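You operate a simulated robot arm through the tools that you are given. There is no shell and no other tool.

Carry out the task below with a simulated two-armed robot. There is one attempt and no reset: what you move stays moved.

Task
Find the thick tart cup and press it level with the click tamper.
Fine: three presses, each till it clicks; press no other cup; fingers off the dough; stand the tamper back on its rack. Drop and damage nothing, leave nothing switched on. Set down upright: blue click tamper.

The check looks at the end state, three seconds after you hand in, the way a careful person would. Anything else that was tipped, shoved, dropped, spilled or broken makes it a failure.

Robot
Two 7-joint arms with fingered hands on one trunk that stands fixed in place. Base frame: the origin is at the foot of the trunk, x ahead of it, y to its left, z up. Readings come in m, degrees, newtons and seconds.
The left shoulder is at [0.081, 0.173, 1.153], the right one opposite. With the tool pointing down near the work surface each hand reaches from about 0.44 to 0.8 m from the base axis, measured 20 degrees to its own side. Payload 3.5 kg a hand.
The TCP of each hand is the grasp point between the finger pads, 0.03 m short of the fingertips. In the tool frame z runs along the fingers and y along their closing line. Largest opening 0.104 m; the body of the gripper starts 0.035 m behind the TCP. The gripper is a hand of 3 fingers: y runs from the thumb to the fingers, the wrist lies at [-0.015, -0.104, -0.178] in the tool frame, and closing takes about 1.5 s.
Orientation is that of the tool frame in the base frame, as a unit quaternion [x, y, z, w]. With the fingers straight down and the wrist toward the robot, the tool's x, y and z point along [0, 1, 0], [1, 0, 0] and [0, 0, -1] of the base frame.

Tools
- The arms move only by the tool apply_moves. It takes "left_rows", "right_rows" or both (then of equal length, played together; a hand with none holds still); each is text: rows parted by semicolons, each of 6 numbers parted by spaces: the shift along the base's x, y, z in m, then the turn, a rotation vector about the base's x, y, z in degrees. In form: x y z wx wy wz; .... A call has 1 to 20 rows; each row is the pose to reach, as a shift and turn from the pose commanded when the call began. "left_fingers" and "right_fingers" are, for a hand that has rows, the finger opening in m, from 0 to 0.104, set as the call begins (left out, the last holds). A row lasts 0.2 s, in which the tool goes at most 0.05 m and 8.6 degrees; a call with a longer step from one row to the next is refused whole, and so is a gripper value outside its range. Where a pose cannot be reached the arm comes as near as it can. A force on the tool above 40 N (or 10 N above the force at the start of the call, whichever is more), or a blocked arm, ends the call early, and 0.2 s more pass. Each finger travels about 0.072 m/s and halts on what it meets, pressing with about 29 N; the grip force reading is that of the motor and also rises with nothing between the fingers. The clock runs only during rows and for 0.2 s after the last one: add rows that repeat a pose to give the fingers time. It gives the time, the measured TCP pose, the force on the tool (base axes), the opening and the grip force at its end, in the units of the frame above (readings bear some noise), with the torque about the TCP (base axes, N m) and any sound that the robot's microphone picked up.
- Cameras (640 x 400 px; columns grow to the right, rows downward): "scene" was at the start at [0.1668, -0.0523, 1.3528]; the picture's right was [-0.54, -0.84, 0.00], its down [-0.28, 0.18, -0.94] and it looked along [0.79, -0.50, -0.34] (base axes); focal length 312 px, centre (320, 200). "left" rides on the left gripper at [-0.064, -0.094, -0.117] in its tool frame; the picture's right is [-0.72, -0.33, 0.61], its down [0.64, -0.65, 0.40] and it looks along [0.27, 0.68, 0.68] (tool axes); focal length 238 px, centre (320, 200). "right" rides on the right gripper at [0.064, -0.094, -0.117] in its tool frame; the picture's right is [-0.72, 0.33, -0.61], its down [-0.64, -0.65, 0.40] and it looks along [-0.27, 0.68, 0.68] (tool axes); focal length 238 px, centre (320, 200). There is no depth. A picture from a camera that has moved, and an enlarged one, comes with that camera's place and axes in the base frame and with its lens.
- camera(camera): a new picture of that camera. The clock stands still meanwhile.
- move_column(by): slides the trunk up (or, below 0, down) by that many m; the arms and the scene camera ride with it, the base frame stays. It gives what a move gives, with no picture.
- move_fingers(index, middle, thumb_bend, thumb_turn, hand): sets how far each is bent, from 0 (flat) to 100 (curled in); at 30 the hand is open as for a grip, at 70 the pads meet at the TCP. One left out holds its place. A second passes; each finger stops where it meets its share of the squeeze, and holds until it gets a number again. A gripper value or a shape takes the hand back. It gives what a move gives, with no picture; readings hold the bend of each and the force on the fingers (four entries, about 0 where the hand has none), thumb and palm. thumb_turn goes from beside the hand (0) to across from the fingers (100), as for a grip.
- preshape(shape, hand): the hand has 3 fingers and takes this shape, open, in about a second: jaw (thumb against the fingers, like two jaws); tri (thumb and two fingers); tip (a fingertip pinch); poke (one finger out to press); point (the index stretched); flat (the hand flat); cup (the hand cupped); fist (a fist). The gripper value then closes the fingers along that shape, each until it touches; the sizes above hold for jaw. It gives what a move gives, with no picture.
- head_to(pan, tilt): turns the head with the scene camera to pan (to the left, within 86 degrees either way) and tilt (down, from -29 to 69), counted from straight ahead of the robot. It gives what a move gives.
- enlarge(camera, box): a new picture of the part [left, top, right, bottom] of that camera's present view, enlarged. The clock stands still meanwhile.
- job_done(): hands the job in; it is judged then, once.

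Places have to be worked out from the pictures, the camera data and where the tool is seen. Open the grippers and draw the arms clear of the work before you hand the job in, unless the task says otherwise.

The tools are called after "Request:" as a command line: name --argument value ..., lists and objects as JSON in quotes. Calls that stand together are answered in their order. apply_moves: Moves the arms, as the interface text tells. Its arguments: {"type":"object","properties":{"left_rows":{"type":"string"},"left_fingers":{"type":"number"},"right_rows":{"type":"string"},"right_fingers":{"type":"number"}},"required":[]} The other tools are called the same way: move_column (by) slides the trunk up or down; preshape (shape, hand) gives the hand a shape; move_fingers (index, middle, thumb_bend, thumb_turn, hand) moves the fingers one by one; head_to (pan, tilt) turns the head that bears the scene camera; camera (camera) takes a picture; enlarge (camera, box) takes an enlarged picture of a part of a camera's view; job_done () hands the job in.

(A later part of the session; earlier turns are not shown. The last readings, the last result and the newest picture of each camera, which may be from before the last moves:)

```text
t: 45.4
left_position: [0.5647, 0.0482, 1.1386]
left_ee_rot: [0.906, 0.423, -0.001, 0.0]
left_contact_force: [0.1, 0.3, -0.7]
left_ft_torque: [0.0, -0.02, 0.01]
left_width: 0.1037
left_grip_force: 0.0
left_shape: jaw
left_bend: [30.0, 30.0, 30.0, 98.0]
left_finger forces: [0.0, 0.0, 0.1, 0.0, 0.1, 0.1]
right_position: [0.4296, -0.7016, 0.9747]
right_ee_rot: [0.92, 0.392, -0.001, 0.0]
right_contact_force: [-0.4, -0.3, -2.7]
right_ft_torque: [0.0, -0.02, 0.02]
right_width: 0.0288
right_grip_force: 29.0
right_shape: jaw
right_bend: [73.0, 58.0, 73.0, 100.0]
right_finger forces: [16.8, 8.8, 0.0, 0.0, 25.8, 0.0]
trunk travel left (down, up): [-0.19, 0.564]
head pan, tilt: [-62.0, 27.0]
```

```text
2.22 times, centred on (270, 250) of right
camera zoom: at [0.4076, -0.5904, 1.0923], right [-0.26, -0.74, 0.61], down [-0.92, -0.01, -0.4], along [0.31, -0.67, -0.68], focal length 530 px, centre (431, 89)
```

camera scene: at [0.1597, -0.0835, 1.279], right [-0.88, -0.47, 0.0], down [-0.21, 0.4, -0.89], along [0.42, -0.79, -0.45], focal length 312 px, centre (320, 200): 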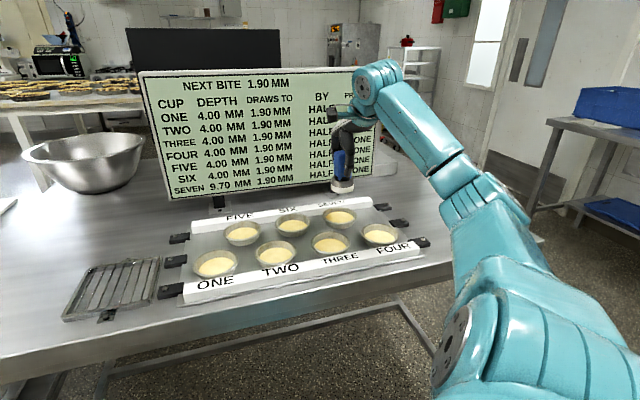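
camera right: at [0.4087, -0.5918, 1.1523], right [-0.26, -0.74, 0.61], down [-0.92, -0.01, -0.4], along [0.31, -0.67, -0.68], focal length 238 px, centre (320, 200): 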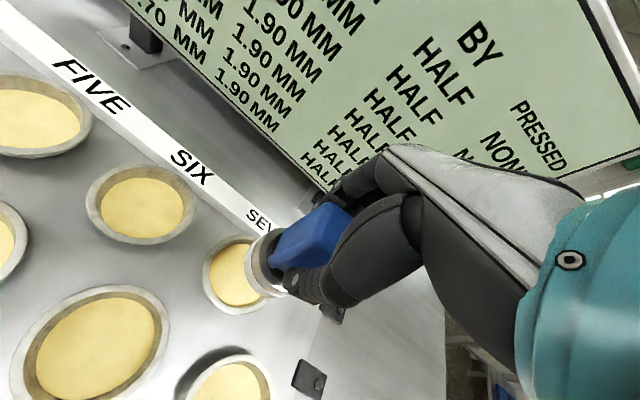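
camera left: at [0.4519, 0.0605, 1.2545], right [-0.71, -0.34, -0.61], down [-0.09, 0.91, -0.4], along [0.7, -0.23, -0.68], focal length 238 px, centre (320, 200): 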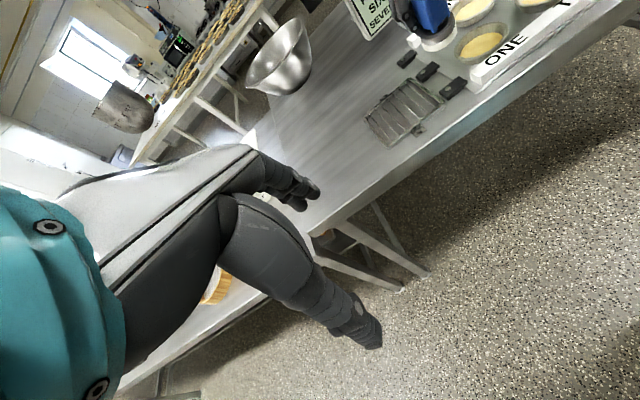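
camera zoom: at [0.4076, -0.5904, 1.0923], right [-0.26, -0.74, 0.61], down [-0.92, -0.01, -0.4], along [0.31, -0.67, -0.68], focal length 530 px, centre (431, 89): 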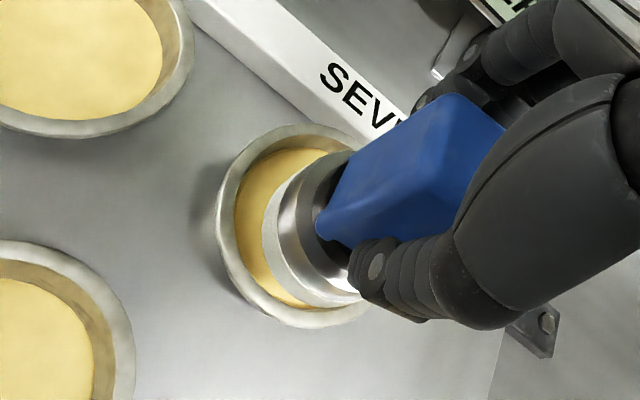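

Measured from both views, cup centre ≈ (0.437, -0.703) and foot ≈ (0.429, -0.703): I shift +7 mm in x and lower toward the dough in small steps.

Request:
apply_moves --right_rows "0.004 0 0 0 0 0; 0.007 0 0 0 0 0; 0.007 0 -0.004 0 0 0; 0.007 0 -0.008 0 0 0; 0.007 0 -0.011 0 0 0; 0.007 0 -0.013 0 0 0"

Request:
enlarge --camera "scene" --box '[290, 140, 390, 240]'

Request:
enlarge --camera "right" --box '[160, 160, 380, 340]'

```text
t: 46.8
left_position: [0.5639, 0.0481, 1.1383]
left_ee_rot: [0.906, 0.423, -0.001, 0.0]
left_contact_force: [1.5, -0.7, 0.7]
left_ft_torque: [0.01, 0.02, -0.01]
left_width: 0.1035
left_grip_force: 0.0
left_shape: jaw
left_bend: [30.0, 30.0, 30.0, 98.0]
left_finger forces: [0.0, 0.1, 0.0, 0.0, 0.0, 0.0]
right_position: [0.4378, -0.7013, 0.9618]
right_ee_rot: [0.92, 0.392, 0.001, 0.0]
right_contact_force: [0.7, -0.2, -3.8]
right_ft_torque: [0.0, 0.02, -0.01]
right_width: 0.0289
right_grip_force: 28.4
right_shape: jaw
right_bend: [73.0, 58.0, 73.0, 100.0]
right_finger forces: [16.9, 9.0, 0.0, 0.1, 25.8, 0.0]
trunk travel left (down, up): [-0.19, 0.564]
head pan, tilt: [-62.0, 27.0]
```

```text
4.00 times, centred on (340, 190) of scene
camera zoom: at [0.1597, -0.0835, 1.279], right [-0.88, -0.47, 0.0], down [-0.21, 0.4, -0.89], along [0.42, -0.79, -0.45], focal length 1247 px, centre (240, 240)
```

zoom: 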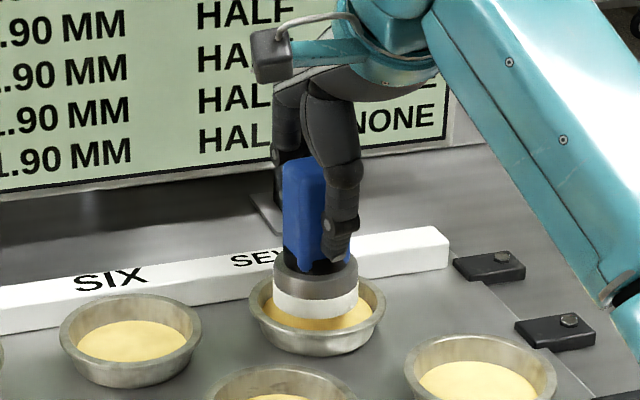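

```text
2.22 times, centred on (270, 250) of right
camera zoom: at [0.4148, -0.5906, 1.0797], right [-0.26, -0.74, 0.61], down [-0.91, -0.01, -0.4], along [0.31, -0.67, -0.68], focal length 530 px, centre (431, 89)
```

zoom: 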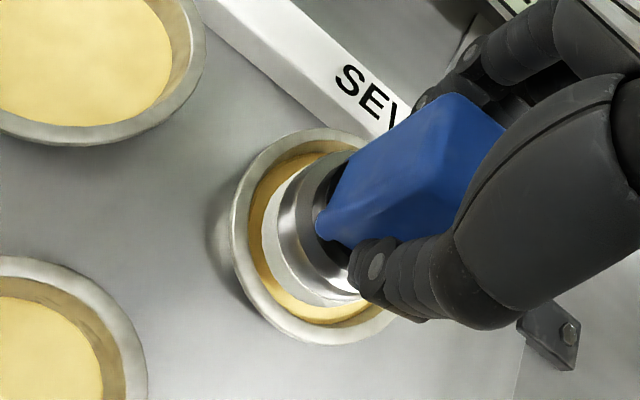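

Well centred now. I lower in 1.5 mm steps to find contact with the dough.

Request:
apply_moves --right_rows "0 0 -0.0015 0 0 0; 0 0 -0.003 0 0 0; 0 0 -0.0045 0 0 0; 0 0 -0.006 0 0 0"

```text
t: 47.8
left_position: [0.5644, 0.048, 1.1379]
left_ee_rot: [0.906, 0.422, 0.0, 0.0]
left_contact_force: [0.0, 0.1, -1.0]
left_ft_torque: [-0.02, 0.02, 0.01]
left_width: 0.1036
left_grip_force: 0.0
left_shape: jaw
left_bend: [30.0, 30.0, 30.0, 98.0]
left_finger forces: [0.0, 0.0, 0.0, 0.1, 0.0, 0.0]
right_position: [0.4374, -0.7023, 0.9561]
right_ee_rot: [0.92, 0.392, -0.001, 0.0]
right_contact_force: [-0.2, 0.5, -3.5]
right_ft_torque: [-0.03, -0.01, 0.0]
right_width: 0.0289
right_grip_force: 28.8
right_shape: jaw
right_bend: [73.0, 58.0, 73.0, 100.0]
right_finger forces: [17.0, 8.9, 0.0, 0.1, 25.8, 0.0]
trunk travel left (down, up): [-0.19, 0.564]
head pan, tilt: [-62.0, 27.0]
```

No contact yet; continue down.

Request:
apply_moves --right_rows "0 0 -0.0015 0 0 0; 0 0 -0.003 0 0 0; 0 0 -0.0045 0 0 0; 0 0 -0.006 0 0 0"

```text
t: 48.8
left_position: [0.5639, 0.0485, 1.1384]
left_ee_rot: [0.906, 0.423, -0.001, 0.0]
left_contact_force: [-0.9, -0.6, -0.3]
left_ft_torque: [0.01, -0.01, 0.01]
left_width: 0.1037
left_grip_force: 0.0
left_shape: jaw
left_bend: [30.0, 30.0, 30.0, 98.0]
left_finger forces: [0.1, 0.1, 0.0, 0.1, 0.0, 0.0]
right_position: [0.4376, -0.7032, 0.9551]
right_ee_rot: [0.92, 0.392, 0.001, 0.004]
right_contact_force: [2.5, -3.3, 12.4]
right_ft_torque: [-0.01, 0.03, 0.0]
right_width: 0.0298
right_grip_force: 29.0
right_shape: jaw
right_bend: [73.0, 58.0, 74.0, 100.0]
right_finger forces: [20.7, 11.3, 0.0, 0.1, 28.0, 0.0]
trunk travel left (down, up): [-0.19, 0.564]
head pan, tilt: [-62.0, 27.0]
```

Contact at z≈0.955 (12 N). No click yet; I keep pressing down gradually.

Request:
apply_moves --right_rows "0 0 -0.001 0 0 0; 0 0 -0.002 0 0 0; 0 0 -0.003 0 0 0"

```text
t: 49.6
left_position: [0.5619, 0.05, 1.1393]
left_ee_rot: [0.906, 0.423, 0.0, 0.001]
left_contact_force: [0.8, 0.4, -0.7]
left_ft_torque: [-0.02, -0.02, 0.02]
left_width: 0.1037
left_grip_force: 0.1
left_shape: jaw
left_bend: [30.0, 30.0, 30.0, 98.0]
left_finger forces: [0.0, 0.0, 0.0, 0.1, 0.0, 0.1]
right_position: [0.4365, -0.7015, 0.9507]
right_ee_rot: [0.92, 0.391, 0.003, 0.005]
right_contact_force: [2.9, -11.1, 27.3]
right_ft_torque: [-0.15, 0.0, -0.04]
right_width: 0.0311
right_grip_force: 29.1
right_shape: jaw
right_bend: [73.0, 56.0, 76.0, 100.0]
right_finger forces: [23.6, 13.5, 0.0, 0.0, 29.1, 0.0]
trunk travel left (down, up): [-0.19, 0.564]
head pan, tilt: [-62.0, 27.0]
```

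27 N and 4 mm of travel without a click, with some lateral force. I look before pressing further.

Request:
enlarge --camera "scene" --box '[290, 140, 390, 240]'

Request:
enlarge --camera "right" --box '[160, 160, 380, 340]'

```text
4.00 times, centred on (340, 190) of scene
camera zoom: at [0.158, -0.0818, 1.2796], right [-0.88, -0.47, 0.0], down [-0.21, 0.4, -0.89], along [0.42, -0.79, -0.45], focal length 1247 px, centre (240, 240)
```

zoom: 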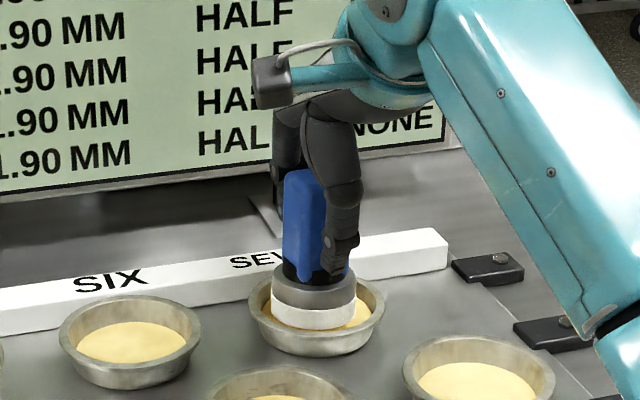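

```text
2.22 times, centred on (270, 250) of right
camera zoom: at [0.413, -0.5893, 1.0685], right [-0.27, -0.74, 0.62], down [-0.91, -0.01, -0.41], along [0.31, -0.67, -0.67], focal length 530 px, centre (431, 89)
```

zoom: 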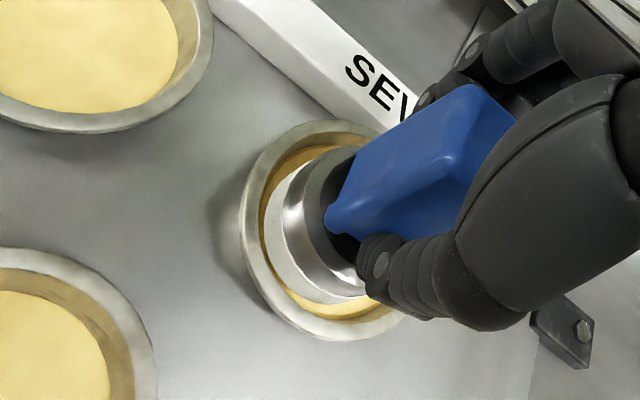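

The tamper sits flat and centred; the hand slid a couple of mm down the handle. The lateral load comes from arm deflection, so I correct 3 mm in -y while pressing a bit further.

Request:
apply_moves --right_rows "0.0005 -0.002 0 0 0 0; 0.001 -0.003 -0.001 0 0 0; 0.001 -0.003 -0.002 0 0 0; 0.001 -0.003 -0.003 0 0 0"

```text
t: 50.6
left_position: [0.5617, 0.0513, 1.1395]
left_ee_rot: [0.906, 0.422, 0.001, 0.001]
left_contact_force: [-0.4, -0.6, -0.4]
left_ft_torque: [-0.01, -0.04, -0.01]
left_width: 0.1036
left_grip_force: 0.0
left_shape: jaw
left_bend: [30.0, 30.0, 30.0, 98.0]
left_finger forces: [0.0, 0.0, 0.1, 0.0, 0.0, 0.0]
right_position: [0.4355, -0.7053, 0.9487]
right_ee_rot: [0.92, 0.391, 0.001, 0.004]
right_contact_force: [0.5, -10.1, 30.5]
right_ft_torque: [0.06, 0.24, -0.1]
right_width: 0.0318
right_grip_force: 29.4
right_shape: jaw
right_bend: [73.0, 56.0, 77.0, 100.0]
right_finger forces: [23.2, 13.3, 0.1, 0.0, 34.4, 0.0]
trunk travel left (down, up): [-0.19, 0.564]
head pan, tilt: [-62.0, 27.0]
```

30 N, still no click. Press another 2–3 mm.

Request:
apply_moves --right_rows "0 -0.001 -0.001 0 0 0; 0 -0.001 -0.002 0 0 0; 0 -0.001 -0.003 0 0 0"

Request:
enlarge --camera "scene" --box '[290, 140, 390, 240]'

Request:
enlarge --camera "right" --box '[160, 160, 380, 340]'

```text
t: 51.4
left_position: [0.5617, 0.0497, 1.1387]
left_ee_rot: [0.906, 0.423, 0.0, 0.002]
left_contact_force: [0.5, 0.7, 0.3]
left_ft_torque: [0.01, 0.0, -0.02]
left_width: 0.1036
left_grip_force: 0.1
left_shape: jaw
left_bend: [30.0, 30.0, 30.0, 98.0]
left_finger forces: [0.0, 0.0, 0.0, 0.1, 0.0, 0.0]
right_position: [0.4386, -0.7055, 0.9462]
right_ee_rot: [0.92, 0.391, 0.002, 0.005]
right_contact_force: [5.9, -12.2, 29.9]
right_ft_torque: [0.06, 0.07, -0.05]
right_width: 0.0322
right_grip_force: 29.4
right_shape: jaw
right_bend: [73.0, 55.0, 78.0, 100.0]
right_finger forces: [24.2, 15.0, 0.1, 0.0, 33.4, 0.0]
trunk travel left (down, up): [-0.19, 0.564]
head pan, tilt: [-62.0, 27.0]
```

```text
4.00 times, centred on (340, 190) of scene
camera zoom: at [0.1582, -0.0816, 1.2794], right [-0.88, -0.47, 0.0], down [-0.21, 0.4, -0.89], along [0.42, -0.79, -0.45], focal length 1247 px, centre (240, 240)
```

zoom: 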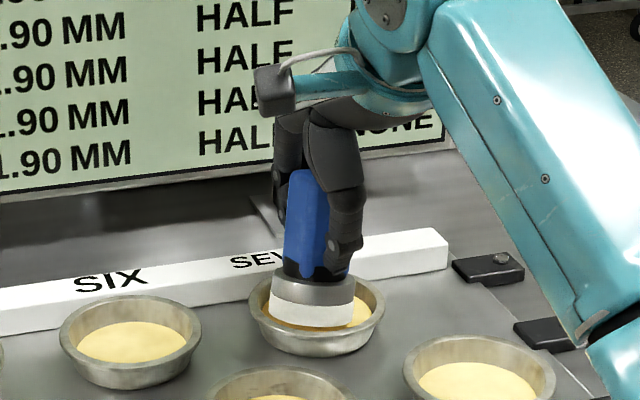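

```text
2.22 times, centred on (270, 250) of right
camera zoom: at [0.414, -0.5939, 1.0628], right [-0.27, -0.74, 0.62], down [-0.91, -0.01, -0.41], along [0.31, -0.67, -0.67], focal length 530 px, centre (431, 89)
```

zoom: 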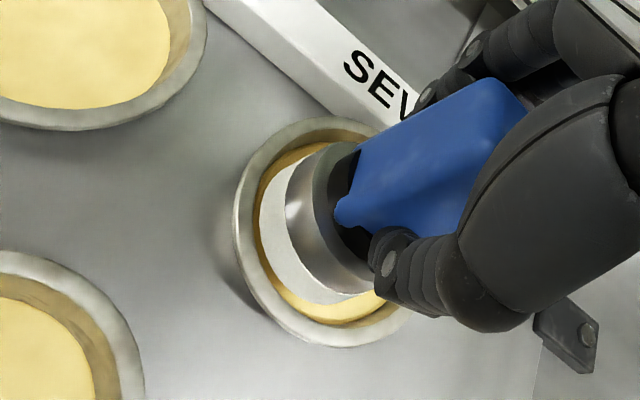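

The grip slips at ~30 N and the tamper starts to tip, so gripping alone won't reach the click. I back off to unload; plan: leave it standing on the dough, release, and press its top with a closed fist.

Request:
apply_moves --right_rows "0 0.001 0.003 0 0 0; -0.001 0.002 0.006 0 0 0; -0.001 0.003 0.009 0 0 0; -0.001 0.003 0.009 0 0 0"

Request:
enlarge --camera "scene" --box '[290, 140, 390, 240]'

Request:
enlarge --camera "right" --box '[160, 160, 380, 340]'

```text
t: 52.4
left_position: [0.5637, 0.0492, 1.1385]
left_ee_rot: [0.906, 0.423, 0.0, 0.0]
left_contact_force: [0.8, 0.1, 0.3]
left_ft_torque: [0.0, 0.0, 0.0]
left_width: 0.1037
left_grip_force: 0.2
left_shape: jaw
left_bend: [30.0, 30.0, 30.0, 98.0]
left_finger forces: [0.1, 0.1, 0.0, 0.1, 0.0, 0.1]
right_position: [0.4374, -0.7023, 0.9505]
right_ee_rot: [0.92, 0.391, 0.0, -0.001]
right_contact_force: [4.3, -6.7, 14.8]
right_ft_torque: [-0.1, -0.11, 0.01]
right_width: 0.0302
right_grip_force: 29.2
right_shape: jaw
right_bend: [73.0, 55.0, 78.0, 100.0]
right_finger forces: [20.1, 12.9, 0.0, 0.0, 27.8, 0.1]
trunk travel left (down, up): [-0.19, 0.564]
head pan, tilt: [-62.0, 27.0]
```

```text
4.00 times, centred on (340, 190) of scene
camera zoom: at [0.1591, -0.0825, 1.2791], right [-0.88, -0.47, 0.0], down [-0.21, 0.4, -0.89], along [0.42, -0.79, -0.45], focal length 1247 px, centre (240, 240)
```

zoom: 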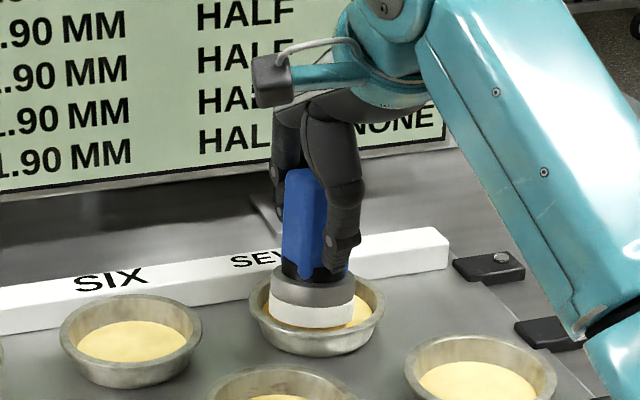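

```text
2.22 times, centred on (270, 250) of right
camera zoom: at [0.4142, -0.5906, 1.0679], right [-0.26, -0.74, 0.61], down [-0.92, -0.01, -0.4], along [0.31, -0.67, -0.68], focal length 530 px, centre (431, 89)
```

zoom: 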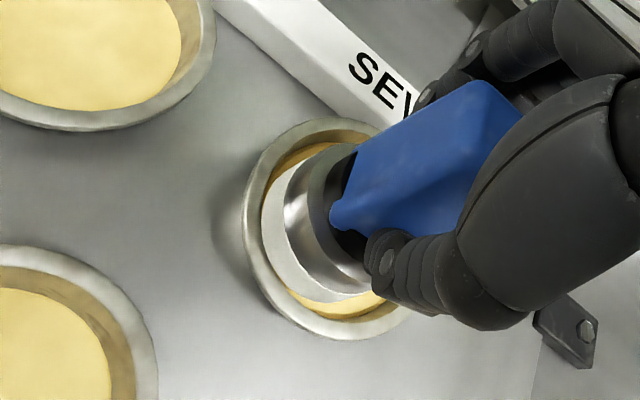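

Raise a few more mm to unload almost fully.

Request:
apply_moves --right_rows "0 0.001 0.0015 0 0 0; 0 0.001 0.003 0 0 0; 0 0.001 0.004 0 0 0; 0 0.001 0.004 0 0 0"

Request:
enlarge --camera "scene" --box '[290, 140, 390, 240]'

Request:
enlarge --camera "right" --box '[160, 160, 380, 340]'

```text
t: 53.4
left_position: [0.564, 0.0489, 1.1371]
left_ee_rot: [0.906, 0.423, 0.0, 0.001]
left_contact_force: [-0.1, -0.5, -0.5]
left_ft_torque: [0.01, 0.03, 0.02]
left_width: 0.1037
left_grip_force: 0.0
left_shape: jaw
left_bend: [30.0, 30.0, 30.0, 98.0]
left_finger forces: [0.0, 0.0, 0.0, 0.0, 0.0, 0.0]
right_position: [0.4371, -0.7009, 0.9528]
right_ee_rot: [0.92, 0.391, -0.002, -0.003]
right_contact_force: [0.1, 0.6, -2.8]
right_ft_torque: [0.0, 0.0, 0.03]
right_width: 0.0286
right_grip_force: 29.1
right_shape: jaw
right_bend: [73.0, 57.0, 75.0, 100.0]
right_finger forces: [18.1, 10.0, 0.0, 0.0, 27.9, 0.0]
trunk travel left (down, up): [-0.19, 0.564]
head pan, tilt: [-62.0, 27.0]
```

```text
4.00 times, centred on (340, 190) of scene
camera zoom: at [0.1596, -0.0834, 1.2789], right [-0.88, -0.47, 0.0], down [-0.21, 0.4, -0.89], along [0.42, -0.79, -0.45], focal length 1247 px, centre (240, 240)
```

zoom: 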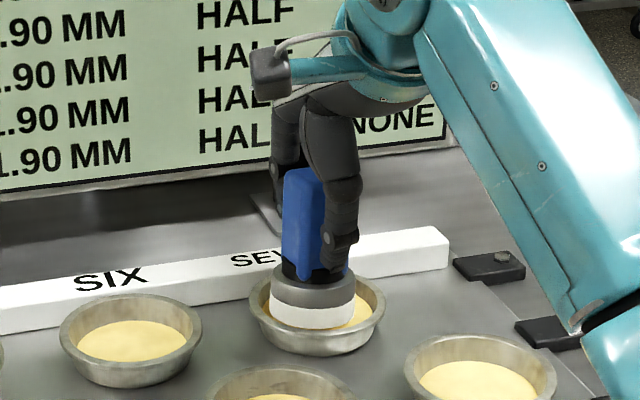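

```text
2.22 times, centred on (270, 250) of right
camera zoom: at [0.415, -0.5904, 1.071], right [-0.26, -0.75, 0.61], down [-0.92, -0.01, -0.4], along [0.3, -0.67, -0.68], focal length 530 px, centre (431, 89)
```

zoom: 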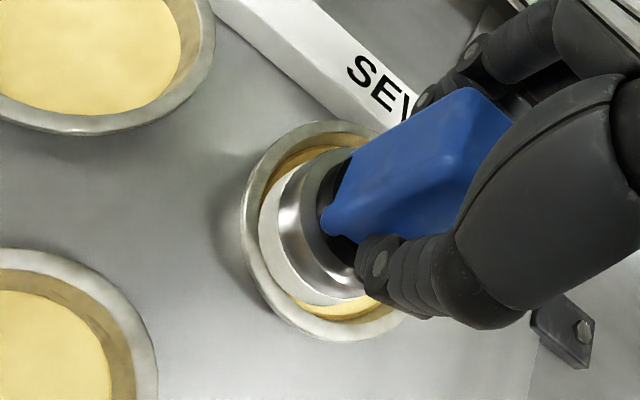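

Unloaded: the tamper hangs straight again just at the dough. I'll rest it on the dough, open the fingers just enough to free it while still caging it (inside the rim), then press its top with the palm.

Request:
apply_moves --right_rows "0 0 -0.001 0 0 0; 0 0 -0.002 0 0 0; 0 0 -0.003 0 0 0; 0 0 -0.003 0 0 0"

```text
t: 54.4
left_position: [0.5627, 0.0502, 1.1377]
left_ee_rot: [0.906, 0.422, 0.0, 0.001]
left_contact_force: [-0.1, -0.2, 0.6]
left_ft_torque: [0.0, 0.0, -0.01]
left_width: 0.1036
left_grip_force: 0.1
left_shape: jaw
left_bend: [30.0, 30.0, 30.0, 98.0]
left_finger forces: [0.0, 0.0, 0.1, 0.0, 0.1, 0.0]
right_position: [0.4385, -0.7009, 0.9525]
right_ee_rot: [0.92, 0.392, 0.0, 0.002]
right_contact_force: [0.7, -1.5, 5.1]
right_ft_torque: [-0.04, 0.0, 0.0]
right_width: 0.0285
right_grip_force: 28.8
right_shape: jaw
right_bend: [73.0, 57.0, 75.0, 100.0]
right_finger forces: [19.0, 10.9, 0.0, 0.0, 28.0, 0.0]
trunk travel left (down, up): [-0.19, 0.564]
head pan, tilt: [-62.0, 27.0]
```

It rests on the dough with 5 N. I ease off 1.5 mm and open the fingers to 75 mm.

Request:
apply_moves --right_rows "0 0 0.001 0 0 0; 0 0 0.0015 0 0 0"

Request:
apply_moves --right_rows "0 0 0 0 0 0; 0 0 0 0 0 0; 0 0 0 0 0 0; 0 0 0 0 0 0; 0 0 0 0 0 0" --right_fingers 0.075

Request:
enlarge --camera "scene" --box '[290, 140, 390, 240]'

Request:
enlarge --camera "right" --box '[160, 160, 380, 340]'

```text
t: 55.0
left_position: [0.5636, 0.0495, 1.1375]
left_ee_rot: [0.906, 0.423, 0.0, 0.0]
left_contact_force: [-0.3, 0.5, -0.5]
left_ft_torque: [0.02, -0.02, 0.01]
left_width: 0.1035
left_grip_force: 0.1
left_shape: jaw
left_bend: [30.0, 30.0, 30.0, 98.0]
left_finger forces: [0.0, 0.0, 0.0, 0.0, 0.1, 0.0]
right_position: [0.4378, -0.7005, 0.952]
right_ee_rot: [0.92, 0.392, -0.002, -0.001]
right_contact_force: [0.0, -2.0, 2.5]
right_ft_torque: [-0.05, 0.0, 0.02]
right_width: 0.0287
right_grip_force: 29.1
right_shape: jaw
right_bend: [73.0, 57.0, 75.0, 100.0]
right_finger forces: [18.6, 10.4, 0.0, 0.0, 28.2, 0.0]
trunk travel left (down, up): [-0.19, 0.564]
head pan, tilt: [-62.0, 27.0]
```

```text
t: 56.2
left_position: [0.564, 0.0493, 1.1383]
left_ee_rot: [0.906, 0.423, -0.001, 0.0]
left_contact_force: [-0.5, 0.0, -0.5]
left_ft_torque: [0.02, -0.01, 0.01]
left_width: 0.1036
left_grip_force: 0.1
left_shape: jaw
left_bend: [30.0, 30.0, 30.0, 98.0]
left_finger forces: [0.0, 0.0, 0.0, 0.1, 0.0, 0.0]
right_position: [0.439, -0.7015, 0.9527]
right_ee_rot: [0.92, 0.392, 0.0, -0.001]
right_contact_force: [0.1, 0.2, 0.2]
right_ft_torque: [-0.04, -0.02, -0.01]
right_width: 0.0745
right_grip_force: 0.1
right_shape: jaw
right_bend: [27.0, 37.0, 57.0, 99.0]
right_finger forces: [0.0, 0.0, 0.1, 0.1, 0.1, 0.0]
trunk travel left (down, up): [-0.19, 0.564]
head pan, tilt: [-62.0, 27.0]
```

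```text
4.00 times, centred on (340, 190) of scene
camera zoom: at [0.1595, -0.0832, 1.2791], right [-0.88, -0.47, 0.0], down [-0.21, 0.4, -0.89], along [0.42, -0.79, -0.45], focal length 1247 px, centre (240, 240)
```

zoom: 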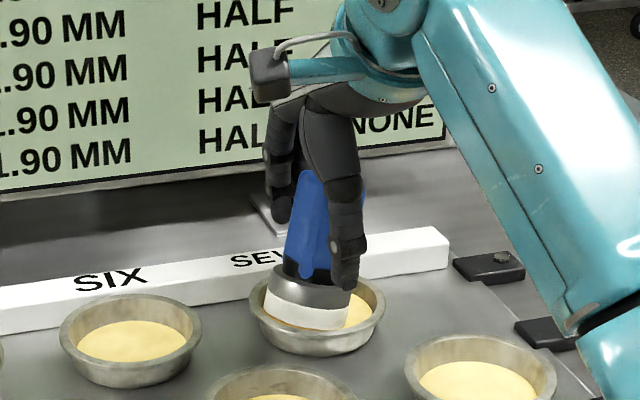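

```text
2.22 times, centred on (270, 250) of right
camera zoom: at [0.4152, -0.59, 1.0709], right [-0.26, -0.74, 0.61], down [-0.91, -0.01, -0.4], along [0.31, -0.67, -0.68], focal length 530 px, centre (431, 89)
```

zoom: 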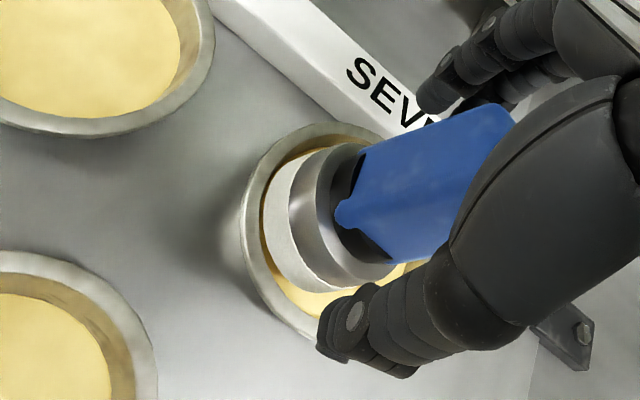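

The tamper leans after release. I look closer before doing anything else.

Request:
enlarge --camera "scene" --box '[320, 170, 370, 235]'

Request:
camera --camera "right"

```text
6.15 times, centred on (345, 202) of scene
camera zoom: at [0.1595, -0.0832, 1.2791], right [-0.88, -0.47, 0.0], down [-0.21, 0.4, -0.89], along [0.42, -0.79, -0.45], focal length 1919 px, centre (166, 185)
```

zoom: 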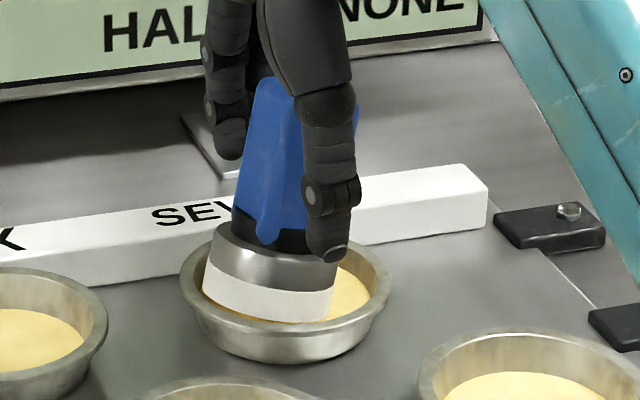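

```text
taken
camera right: at [0.4152, -0.59, 1.0709], right [-0.26, -0.74, 0.61], down [-0.91, -0.01, -0.4], along [0.31, -0.67, -0.68], focal length 238 px, centre (320, 200)
```

right: 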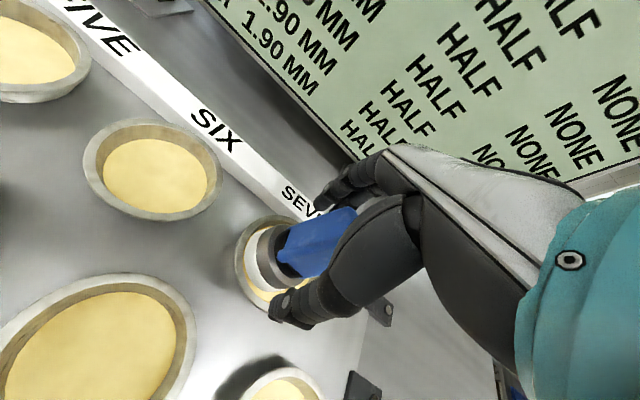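

The foot has ridden up on the cup's left inner wall (it drifted ~7 mm during the slip), so it leans ~10° about the closing axis. I tilt the hand to match the lean, regrip, and lift to re-place it properly centred.

Request:
apply_moves --right_rows "-0.001 -0.001 0 2.4 -2.3 0; -0.002 -0.002 0 4.8 -4.6 0; -0.003 -0.003 0 7.2 -6.9 0; -0.003 -0.003 0 7.2 -6.9 0"

Request:
enlarge --camera "scene" --box '[320, 170, 370, 235]'

Request:
enlarge --camera "right" --box '[160, 120, 400, 330]'

```text
t: 57.2
left_position: [0.5633, 0.0473, 1.1384]
left_ee_rot: [0.906, 0.423, 0.0, 0.0]
left_contact_force: [0.6, -1.5, -0.3]
left_ft_torque: [0.03, 0.01, 0.02]
left_width: 0.1037
left_grip_force: 0.0
left_shape: jaw
left_bend: [30.0, 30.0, 30.0, 98.0]
left_finger forces: [0.0, 0.0, 0.1, 0.1, 0.1, 0.0]
right_position: [0.4355, -0.7052, 0.954]
right_ee_rot: [0.917, 0.39, 0.08, -0.034]
right_contact_force: [0.8, 0.2, -0.4]
right_ft_torque: [0.01, 0.02, -0.01]
right_width: 0.0743
right_grip_force: 0.1
right_shape: jaw
right_bend: [27.0, 37.0, 57.0, 99.0]
right_finger forces: [0.0, 0.0, 0.0, 0.0, 0.0, 0.1]
trunk travel left (down, up): [-0.19, 0.564]
head pan, tilt: [-62.0, 27.0]
```

```text
6.15 times, centred on (345, 202) of scene
camera zoom: at [0.1595, -0.0832, 1.2791], right [-0.88, -0.47, 0.0], down [-0.21, 0.4, -0.89], along [0.42, -0.79, -0.45], focal length 1919 px, centre (166, 185)
```

zoom: 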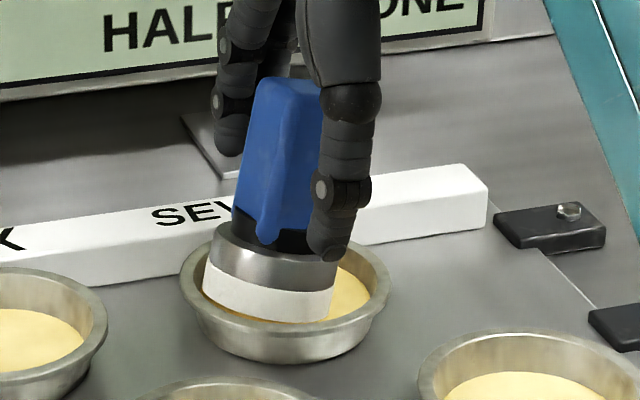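

```text
1.90 times, centred on (280, 225) of right
camera zoom: at [0.3976, -0.6084, 1.0805], right [-0.33, -0.81, 0.48], down [-0.86, 0.05, -0.51], along [0.39, -0.58, -0.71], focal length 454 px, centre (396, 152)
```

zoom: 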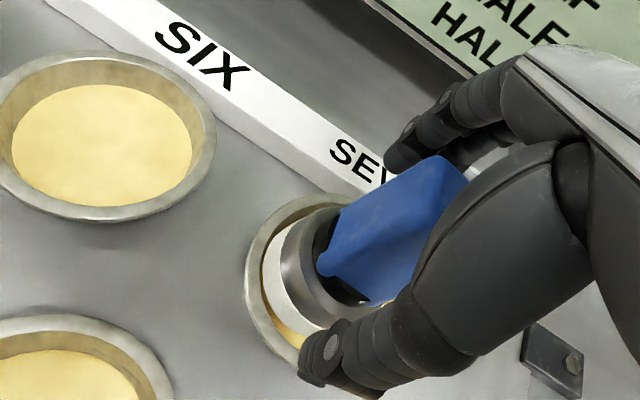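

The tamper stays put and the hand is now parallel to it. I shift 5 mm to centre on the handle, raise 4 mm, and close.

Request:
apply_moves --right_rows "-0.002 -0.002 0.002 0 0 0; -0.0035 -0.0036 0.004 0 0 0; -0.0035 -0.0036 0.004 0 0 0"

Request:
apply_moves --right_rows "0 0 0 0 0 0; 0 0 0 0 0 0; 0 0 0 0 0 0; 0 0 0 0 0 0; 0 0 0 0 0 0; 0 0 0 0 0 0; 0 0 0 0 0 0" --right_fingers 0.0

Request:
enlarge --camera "scene" --box '[320, 170, 370, 235]'

Request:
enlarge --camera "right" --box '[160, 120, 400, 330]'

```text
t: 58.0
left_position: [0.5632, 0.0485, 1.1381]
left_ee_rot: [0.906, 0.422, 0.0, 0.0]
left_contact_force: [-0.4, 0.6, 0.7]
left_ft_torque: [-0.01, -0.02, -0.05]
left_width: 0.1039
left_grip_force: 0.1
left_shape: jaw
left_bend: [30.0, 30.0, 30.0, 98.0]
left_finger forces: [0.0, 0.0, 0.0, 0.0, 0.1, 0.0]
right_position: [0.4323, -0.707, 0.9571]
right_ee_rot: [0.917, 0.39, 0.08, -0.034]
right_contact_force: [-0.1, 0.4, -0.1]
right_ft_torque: [0.04, 0.02, -0.01]
right_width: 0.0744
right_grip_force: 0.0
right_shape: jaw
right_bend: [27.0, 37.0, 57.0, 99.0]
right_finger forces: [0.1, 0.0, 0.1, 0.0, 0.0, 0.0]
trunk travel left (down, up): [-0.19, 0.564]
head pan, tilt: [-62.0, 27.0]
```

```text
t: 59.6
left_position: [0.5638, 0.0489, 1.1386]
left_ee_rot: [0.906, 0.423, 0.0, -0.001]
left_contact_force: [0.5, 0.0, -0.3]
left_ft_torque: [0.03, -0.06, 0.01]
left_width: 0.1037
left_grip_force: 0.2
left_shape: jaw
left_bend: [30.0, 30.0, 30.0, 98.0]
left_finger forces: [0.0, 0.0, 0.0, 0.0, 0.0, 0.1]
right_position: [0.4325, -0.7079, 0.9571]
right_ee_rot: [0.917, 0.39, 0.08, -0.034]
right_contact_force: [-0.5, 0.5, 0.3]
right_ft_torque: [-0.04, 0.04, -0.04]
right_width: 0.0294
right_grip_force: 29.4
right_shape: jaw
right_bend: [74.0, 49.0, 74.0, 100.0]
right_finger forces: [16.9, 8.7, 0.0, 0.0, 26.0, 0.0]
trunk travel left (down, up): [-0.19, 0.564]
head pan, tilt: [-62.0, 27.0]
```

```text
6.15 times, centred on (345, 202) of scene
camera zoom: at [0.1595, -0.0833, 1.279], right [-0.88, -0.47, 0.0], down [-0.21, 0.4, -0.89], along [0.42, -0.79, -0.45], focal length 1919 px, centre (166, 185)
```

zoom: 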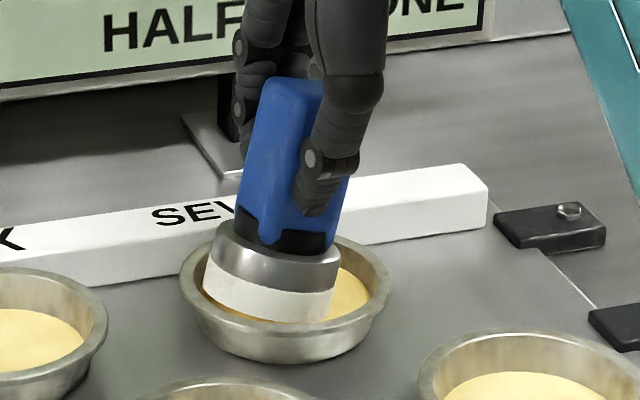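

```text
1.90 times, centred on (280, 225) of right
camera zoom: at [0.3945, -0.6118, 1.0841], right [-0.33, -0.81, 0.48], down [-0.86, 0.05, -0.51], along [0.39, -0.58, -0.72], focal length 454 px, centre (396, 152)
```

zoom: 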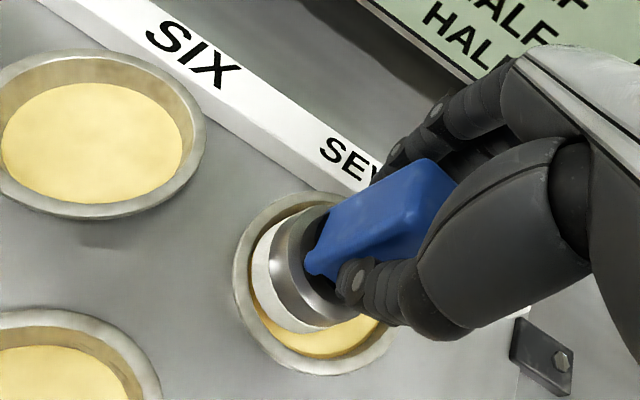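

Gripped at 29 mm width. I lift 5 cm, straighten the hand and compare with the reference view.

Request:
apply_moves --right_rows "0 0 0.01 0 0 0; 0 0 0.025 0 0 0; 0 0 0.04 0 0 0; 0 0 0.055 0 0 0; 0 0 0.055 -2.4 2.3 0; 0 0 0.055 -4.8 4.6 0; 0 0 0.055 -7.2 6.9 0; 0 0 0.055 -7.2 6.9 0"

Request:
enlarge --camera "scene" --box '[310, 120, 370, 220]'

Request:
enlarge --camera "right" --box '[160, 120, 400, 330]'

```text
t: 61.4
left_position: [0.5649, 0.0482, 1.1379]
left_ee_rot: [0.906, 0.423, 0.0, 0.0]
left_contact_force: [0.5, -0.1, 0.5]
left_ft_torque: [0.01, 0.01, 0.01]
left_width: 0.1037
left_grip_force: 0.1
left_shape: jaw
left_bend: [30.0, 30.0, 30.0, 98.0]
left_finger forces: [0.0, 0.1, 0.0, 0.0, 0.0, 0.0]
right_position: [0.4322, -0.7082, 1.0122]
right_ee_rot: [0.92, 0.392, -0.002, 0.0]
right_contact_force: [0.2, -0.8, -2.6]
right_ft_torque: [-0.01, 0.01, -0.03]
right_width: 0.0296
right_grip_force: 29.4
right_shape: jaw
right_bend: [74.0, 49.0, 74.0, 100.0]
right_finger forces: [17.1, 8.7, 0.0, 0.0, 25.5, 0.0]
trunk travel left (down, up): [-0.19, 0.564]
head pan, tilt: [-62.0, 27.0]
```

```text
4.00 times, centred on (340, 170) of scene
camera zoom: at [0.1597, -0.0835, 1.279], right [-0.88, -0.47, 0.0], down [-0.21, 0.4, -0.89], along [0.42, -0.79, -0.45], focal length 1247 px, centre (240, 320)
```

zoom: 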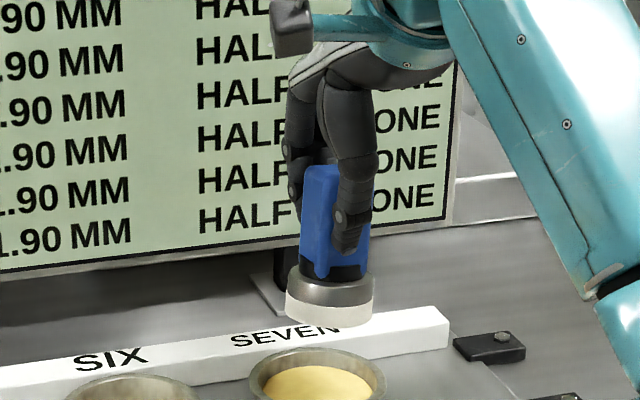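

```text
1.90 times, centred on (280, 225) of right
camera zoom: at [0.4088, -0.597, 1.13], right [-0.26, -0.74, 0.61], down [-0.92, -0.01, -0.4], along [0.31, -0.67, -0.68], focal length 454 px, centre (396, 152)
```

zoom: 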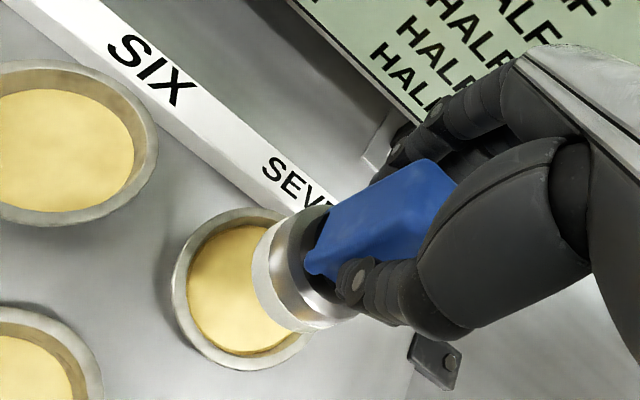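

The lean is now only ~4° in the grip. The hand camera (same frame for both) gives foot (0.4316, -0.7058) vs cup (0.438, -0.700). I tilt the hand back 4° to plumb the tamper and shift so the foot is centred, still at height.

Request:
apply_moves --right_rows "0.004 0.004 0 -1.5 1.4 0; 0.008 0.008 0 -2.9 2.8 0; 0.01 0.0096 0 -2.9 2.8 0; 0.01 0.0096 0 -2.9 2.8 0"

Request:
enlarge --camera "scene" --box '[310, 120, 370, 220]'

Request:
enlarge --camera "right" --box '[160, 120, 400, 330]'

```text
t: 62.4
left_position: [0.5643, 0.048, 1.1377]
left_ee_rot: [0.906, 0.423, 0.001, 0.001]
left_contact_force: [-0.7, -0.6, 0.6]
left_ft_torque: [0.01, 0.01, 0.02]
left_width: 0.1037
left_grip_force: 0.1
left_shape: jaw
left_bend: [30.0, 30.0, 30.0, 98.0]
left_finger forces: [0.1, 0.0, 0.0, 0.1, 0.0, 0.0]
right_position: [0.442, -0.6982, 1.0127]
right_ee_rot: [0.92, 0.391, -0.033, 0.014]
right_contact_force: [-0.3, 0.7, -3.0]
right_ft_torque: [0.01, 0.02, 0.01]
right_width: 0.0292
right_grip_force: 28.9
right_shape: jaw
right_bend: [74.0, 49.0, 74.0, 100.0]
right_finger forces: [17.1, 8.6, 0.0, 0.0, 25.6, 0.1]
trunk travel left (down, up): [-0.19, 0.564]
head pan, tilt: [-62.0, 27.0]
```

```text
4.00 times, centred on (340, 170) of scene
camera zoom: at [0.1597, -0.0835, 1.279], right [-0.88, -0.47, 0.0], down [-0.21, 0.4, -0.89], along [0.42, -0.79, -0.45], focal length 1247 px, centre (240, 320)
```

zoom: 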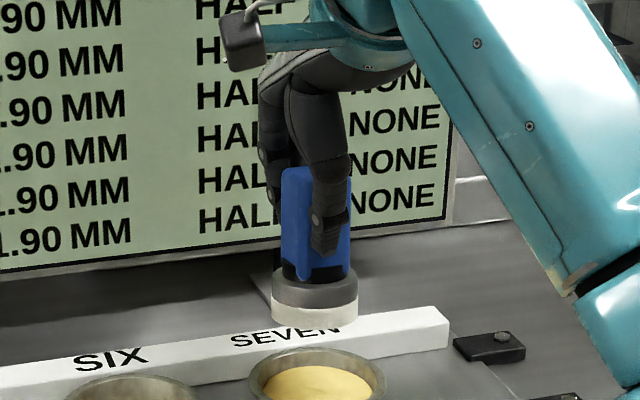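

```text
1.90 times, centred on (280, 225) of right
camera zoom: at [0.4244, -0.5816, 1.1257], right [-0.23, -0.71, 0.66], down [-0.93, -0.03, -0.36], along [0.27, -0.7, -0.66], focal length 454 px, centre (396, 152)
```

zoom: 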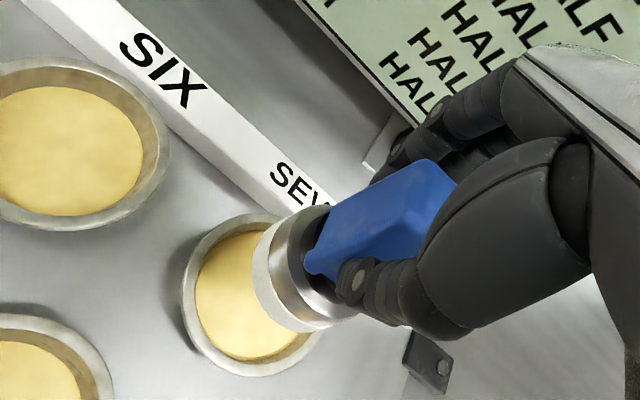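

Now plumb and centred: foot (0.4374, -0.6985) vs cup (0.4369, -0.698), handle edges vertical. I lower to the dough in steps.

Request:
apply_moves --right_rows "-0.001 0 -0.015 0 0 0; -0.001 0 -0.03 0 0 0; -0.001 0 -0.042 0 0 0; -0.001 0 -0.05 0 0 0; -0.001 0 -0.053 0 0 0; -0.001 0 -0.055 0 0 0; -0.001 0 -0.055 0 0 0"

Request:
enlarge --camera "scene" --box '[310, 140, 370, 240]'

Request:
enlarge --camera "right" --box '[160, 120, 400, 330]'

```text
t: 64.0
left_position: [0.5638, 0.048, 1.1383]
left_ee_rot: [0.906, 0.423, -0.001, 0.001]
left_contact_force: [-0.1, -0.1, -0.1]
left_ft_torque: [-0.01, -0.01, -0.01]
left_width: 0.1037
left_grip_force: 0.2
left_shape: jaw
left_bend: [30.0, 30.0, 30.0, 98.0]
left_finger forces: [0.0, 0.0, 0.0, 0.0, 0.1, 0.0]
right_position: [0.44, -0.6994, 0.957]
right_ee_rot: [0.919, 0.392, -0.033, 0.015]
right_contact_force: [0.1, 0.2, -2.4]
right_ft_torque: [0.01, 0.0, 0.0]
right_width: 0.0295
right_grip_force: 29.0
right_shape: jaw
right_bend: [74.0, 49.0, 74.0, 100.0]
right_finger forces: [17.2, 8.7, 0.0, 0.0, 25.4, 0.1]
trunk travel left (down, up): [-0.19, 0.564]
head pan, tilt: [-62.0, 27.0]
```

```text
4.00 times, centred on (340, 190) of scene
camera zoom: at [0.1596, -0.0835, 1.279], right [-0.88, -0.47, 0.0], down [-0.21, 0.4, -0.89], along [0.42, -0.79, -0.45], focal length 1247 px, centre (240, 240)
```

zoom: 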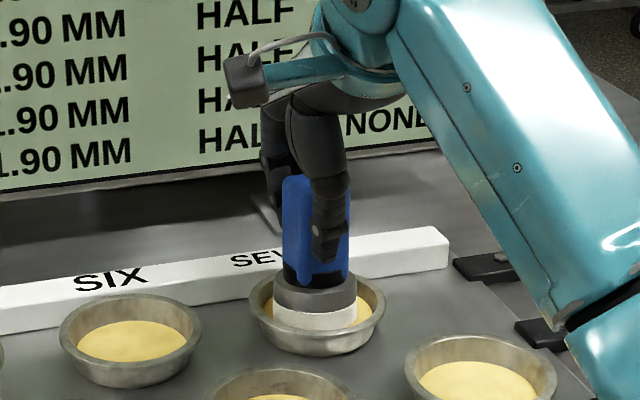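

```text
1.90 times, centred on (280, 225) of right
camera zoom: at [0.4225, -0.5814, 1.0693], right [-0.23, -0.71, 0.66], down [-0.93, -0.03, -0.36], along [0.27, -0.7, -0.66], focal length 454 px, centre (396, 152)
```

zoom: 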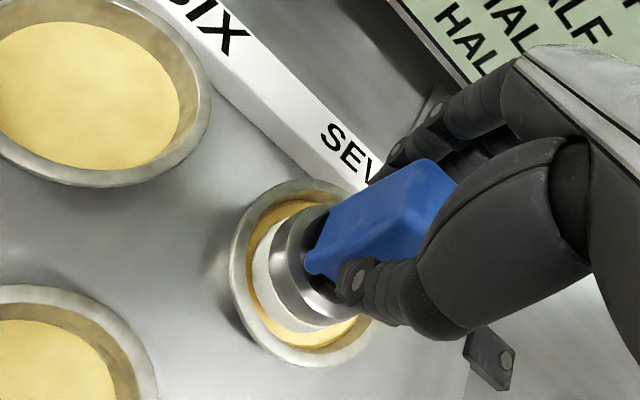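

Straight and centred inside the cup. Now press gradually and watch forces and sound.

Request:
apply_moves --right_rows "0 0 -0.001 0 0 0; 0 0 -0.002 0 0 0; 0 0 -0.003 0 0 0; 0 0 -0.004 0 0 0; 0 0 -0.005 0 0 0"

```text
t: 65.2
left_position: [0.5635, 0.0482, 1.1386]
left_ee_rot: [0.906, 0.422, 0.0, -0.001]
left_contact_force: [-0.1, -0.3, -0.4]
left_ft_torque: [0.01, 0.02, 0.05]
left_width: 0.1039
left_grip_force: 0.0
left_shape: jaw
left_bend: [30.0, 30.0, 30.0, 98.0]
left_finger forces: [0.1, 0.0, 0.0, 0.0, 0.0, 0.0]
right_position: [0.4401, -0.6985, 0.9527]
right_ee_rot: [0.919, 0.392, -0.033, 0.016]
right_contact_force: [-1.4, 1.3, 3.6]
right_ft_torque: [-0.02, -0.06, -0.06]
right_width: 0.0296
right_grip_force: 29.1
right_shape: jaw
right_bend: [74.0, 49.0, 74.0, 100.0]
right_finger forces: [17.1, 8.8, 0.0, 0.1, 27.5, 0.1]
trunk travel left (down, up): [-0.19, 0.564]
head pan, tilt: [-62.0, 27.0]
```

Contact at z≈0.953 with almost no lateral force. Keep pressing.

Request:
apply_moves --right_rows "0 0 -0.001 0 0 0; 0 0 -0.002 0 0 0; 0 0 -0.003 0 0 0; 0 0 -0.004 0 0 0"

```text
t: 66.2
left_position: [0.5617, 0.0506, 1.1399]
left_ee_rot: [0.906, 0.423, 0.001, 0.001]
left_contact_force: [-0.4, 0.1, -1.1]
left_ft_torque: [-0.04, -0.02, 0.01]
left_width: 0.1035
left_grip_force: 0.0
left_shape: jaw
left_bend: [30.0, 30.0, 30.0, 98.0]
left_finger forces: [0.1, 0.0, 0.0, 0.0, 0.0, 0.0]
right_position: [0.4392, -0.6976, 0.951]
right_ee_rot: [0.92, 0.391, -0.032, 0.016]
right_contact_force: [-2.1, 4.9, 15.8]
right_ft_torque: [-0.07, -0.07, -0.01]
right_width: 0.0299
right_grip_force: 29.2
right_shape: jaw
right_bend: [75.0, 49.0, 74.0, 100.0]
right_finger forces: [17.8, 9.1, 0.1, 0.0, 32.5, 0.1]
trunk travel left (down, up): [-0.19, 0.564]
head pan, tilt: [-62.0, 27.0]
```

15.8 N, steady. Continue, with a small lateral correction.

Request:
apply_moves --right_rows "-0.0003 0.0005 -0.001 0 0 0; -0.0005 0.001 -0.002 0 0 0; -0.0005 0.001 -0.003 0 0 0; -0.0005 0.001 -0.004 0 0 0"

```text
t: 67.2
left_position: [0.562, 0.0507, 1.1397]
left_ee_rot: [0.906, 0.423, 0.001, 0.002]
left_contact_force: [-0.1, -0.4, 0.3]
left_ft_torque: [0.01, 0.0, 0.02]
left_width: 0.1037
left_grip_force: 0.1
left_shape: jaw
left_bend: [30.0, 30.0, 30.0, 98.0]
left_finger forces: [0.1, 0.0, 0.0, 0.0, 0.1, 0.0]
right_position: [0.4375, -0.6955, 0.949]
right_ee_rot: [0.92, 0.391, -0.031, 0.018]
right_contact_force: [-0.9, 0.5, 28.1]
right_ft_torque: [-0.32, -0.22, 0.0]
right_width: 0.0303
right_grip_force: 29.0
right_shape: jaw
right_bend: [75.0, 49.0, 74.0, 100.0]
right_finger forces: [20.5, 10.4, 0.0, 0.0, 31.9, 0.0]
trunk travel left (down, up): [-0.19, 0.564]
head pan, tilt: [-62.0, 27.0]
```

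28 N with zero lateral load, no slip evident. Push on slightly.

Request:
apply_moves --right_rows "0 0 -0.001 0 0 0; 0 0 -0.002 0 0 0; 0 0 -0.002 0 0 0"

Request:
enlarge --camera "scene" --box '[310, 140, 370, 240]'

Request:
enlarge --camera "right" --box '[160, 120, 400, 330]'

```text
t: 68.0
left_position: [0.5613, 0.0513, 1.1404]
left_ee_rot: [0.906, 0.423, 0.0, 0.002]
left_contact_force: [-0.5, 0.3, -0.3]
left_ft_torque: [-0.01, -0.03, 0.01]
left_width: 0.1038
left_grip_force: 0.1
left_shape: jaw
left_bend: [30.0, 30.0, 30.0, 98.0]
left_finger forces: [0.0, 0.1, 0.0, 0.0, 0.1, 0.0]
right_position: [0.4383, -0.6961, 0.9481]
right_ee_rot: [0.92, 0.391, -0.032, 0.02]
right_contact_force: [-0.7, 0.4, 36.6]
right_ft_torque: [-0.28, -0.23, -0.03]
right_width: 0.0303
right_grip_force: 28.6
right_shape: jaw
right_bend: [75.0, 49.0, 74.0, 100.0]
right_finger forces: [21.6, 11.2, 0.1, 0.0, 33.1, 0.1]
trunk travel left (down, up): [-0.19, 0.564]
head pan, tilt: [-62.0, 27.0]
```

```text
4.00 times, centred on (340, 190) of scene
camera zoom: at [0.1571, -0.0795, 1.2798], right [-0.88, -0.47, 0.0], down [-0.21, 0.4, -0.89], along [0.42, -0.79, -0.45], focal length 1247 px, centre (240, 240)
```

zoom: 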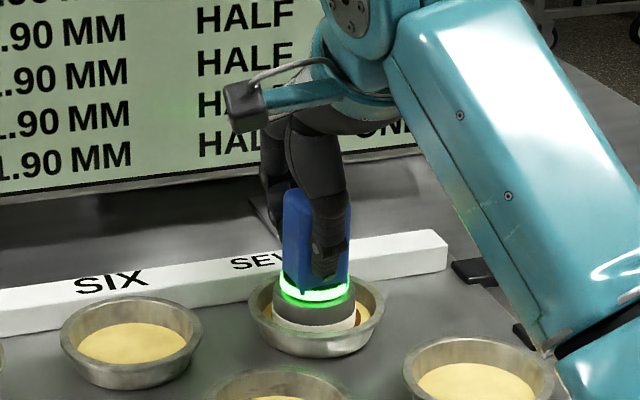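

```text
1.90 times, centred on (280, 225) of right
camera zoom: at [0.4205, -0.5779, 1.0599], right [-0.24, -0.71, 0.67], down [-0.93, -0.03, -0.36], along [0.28, -0.71, -0.65], focal length 454 px, centre (396, 152)
```

zoom: 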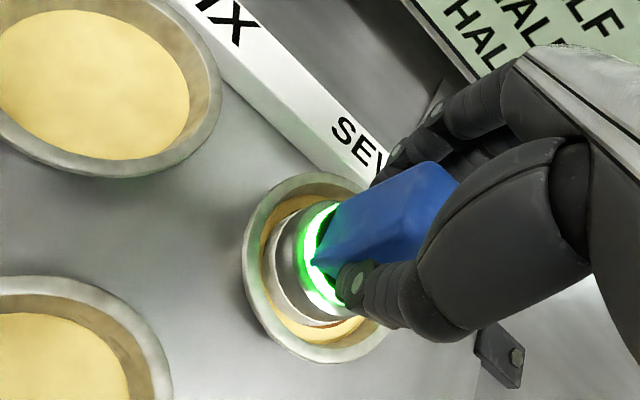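

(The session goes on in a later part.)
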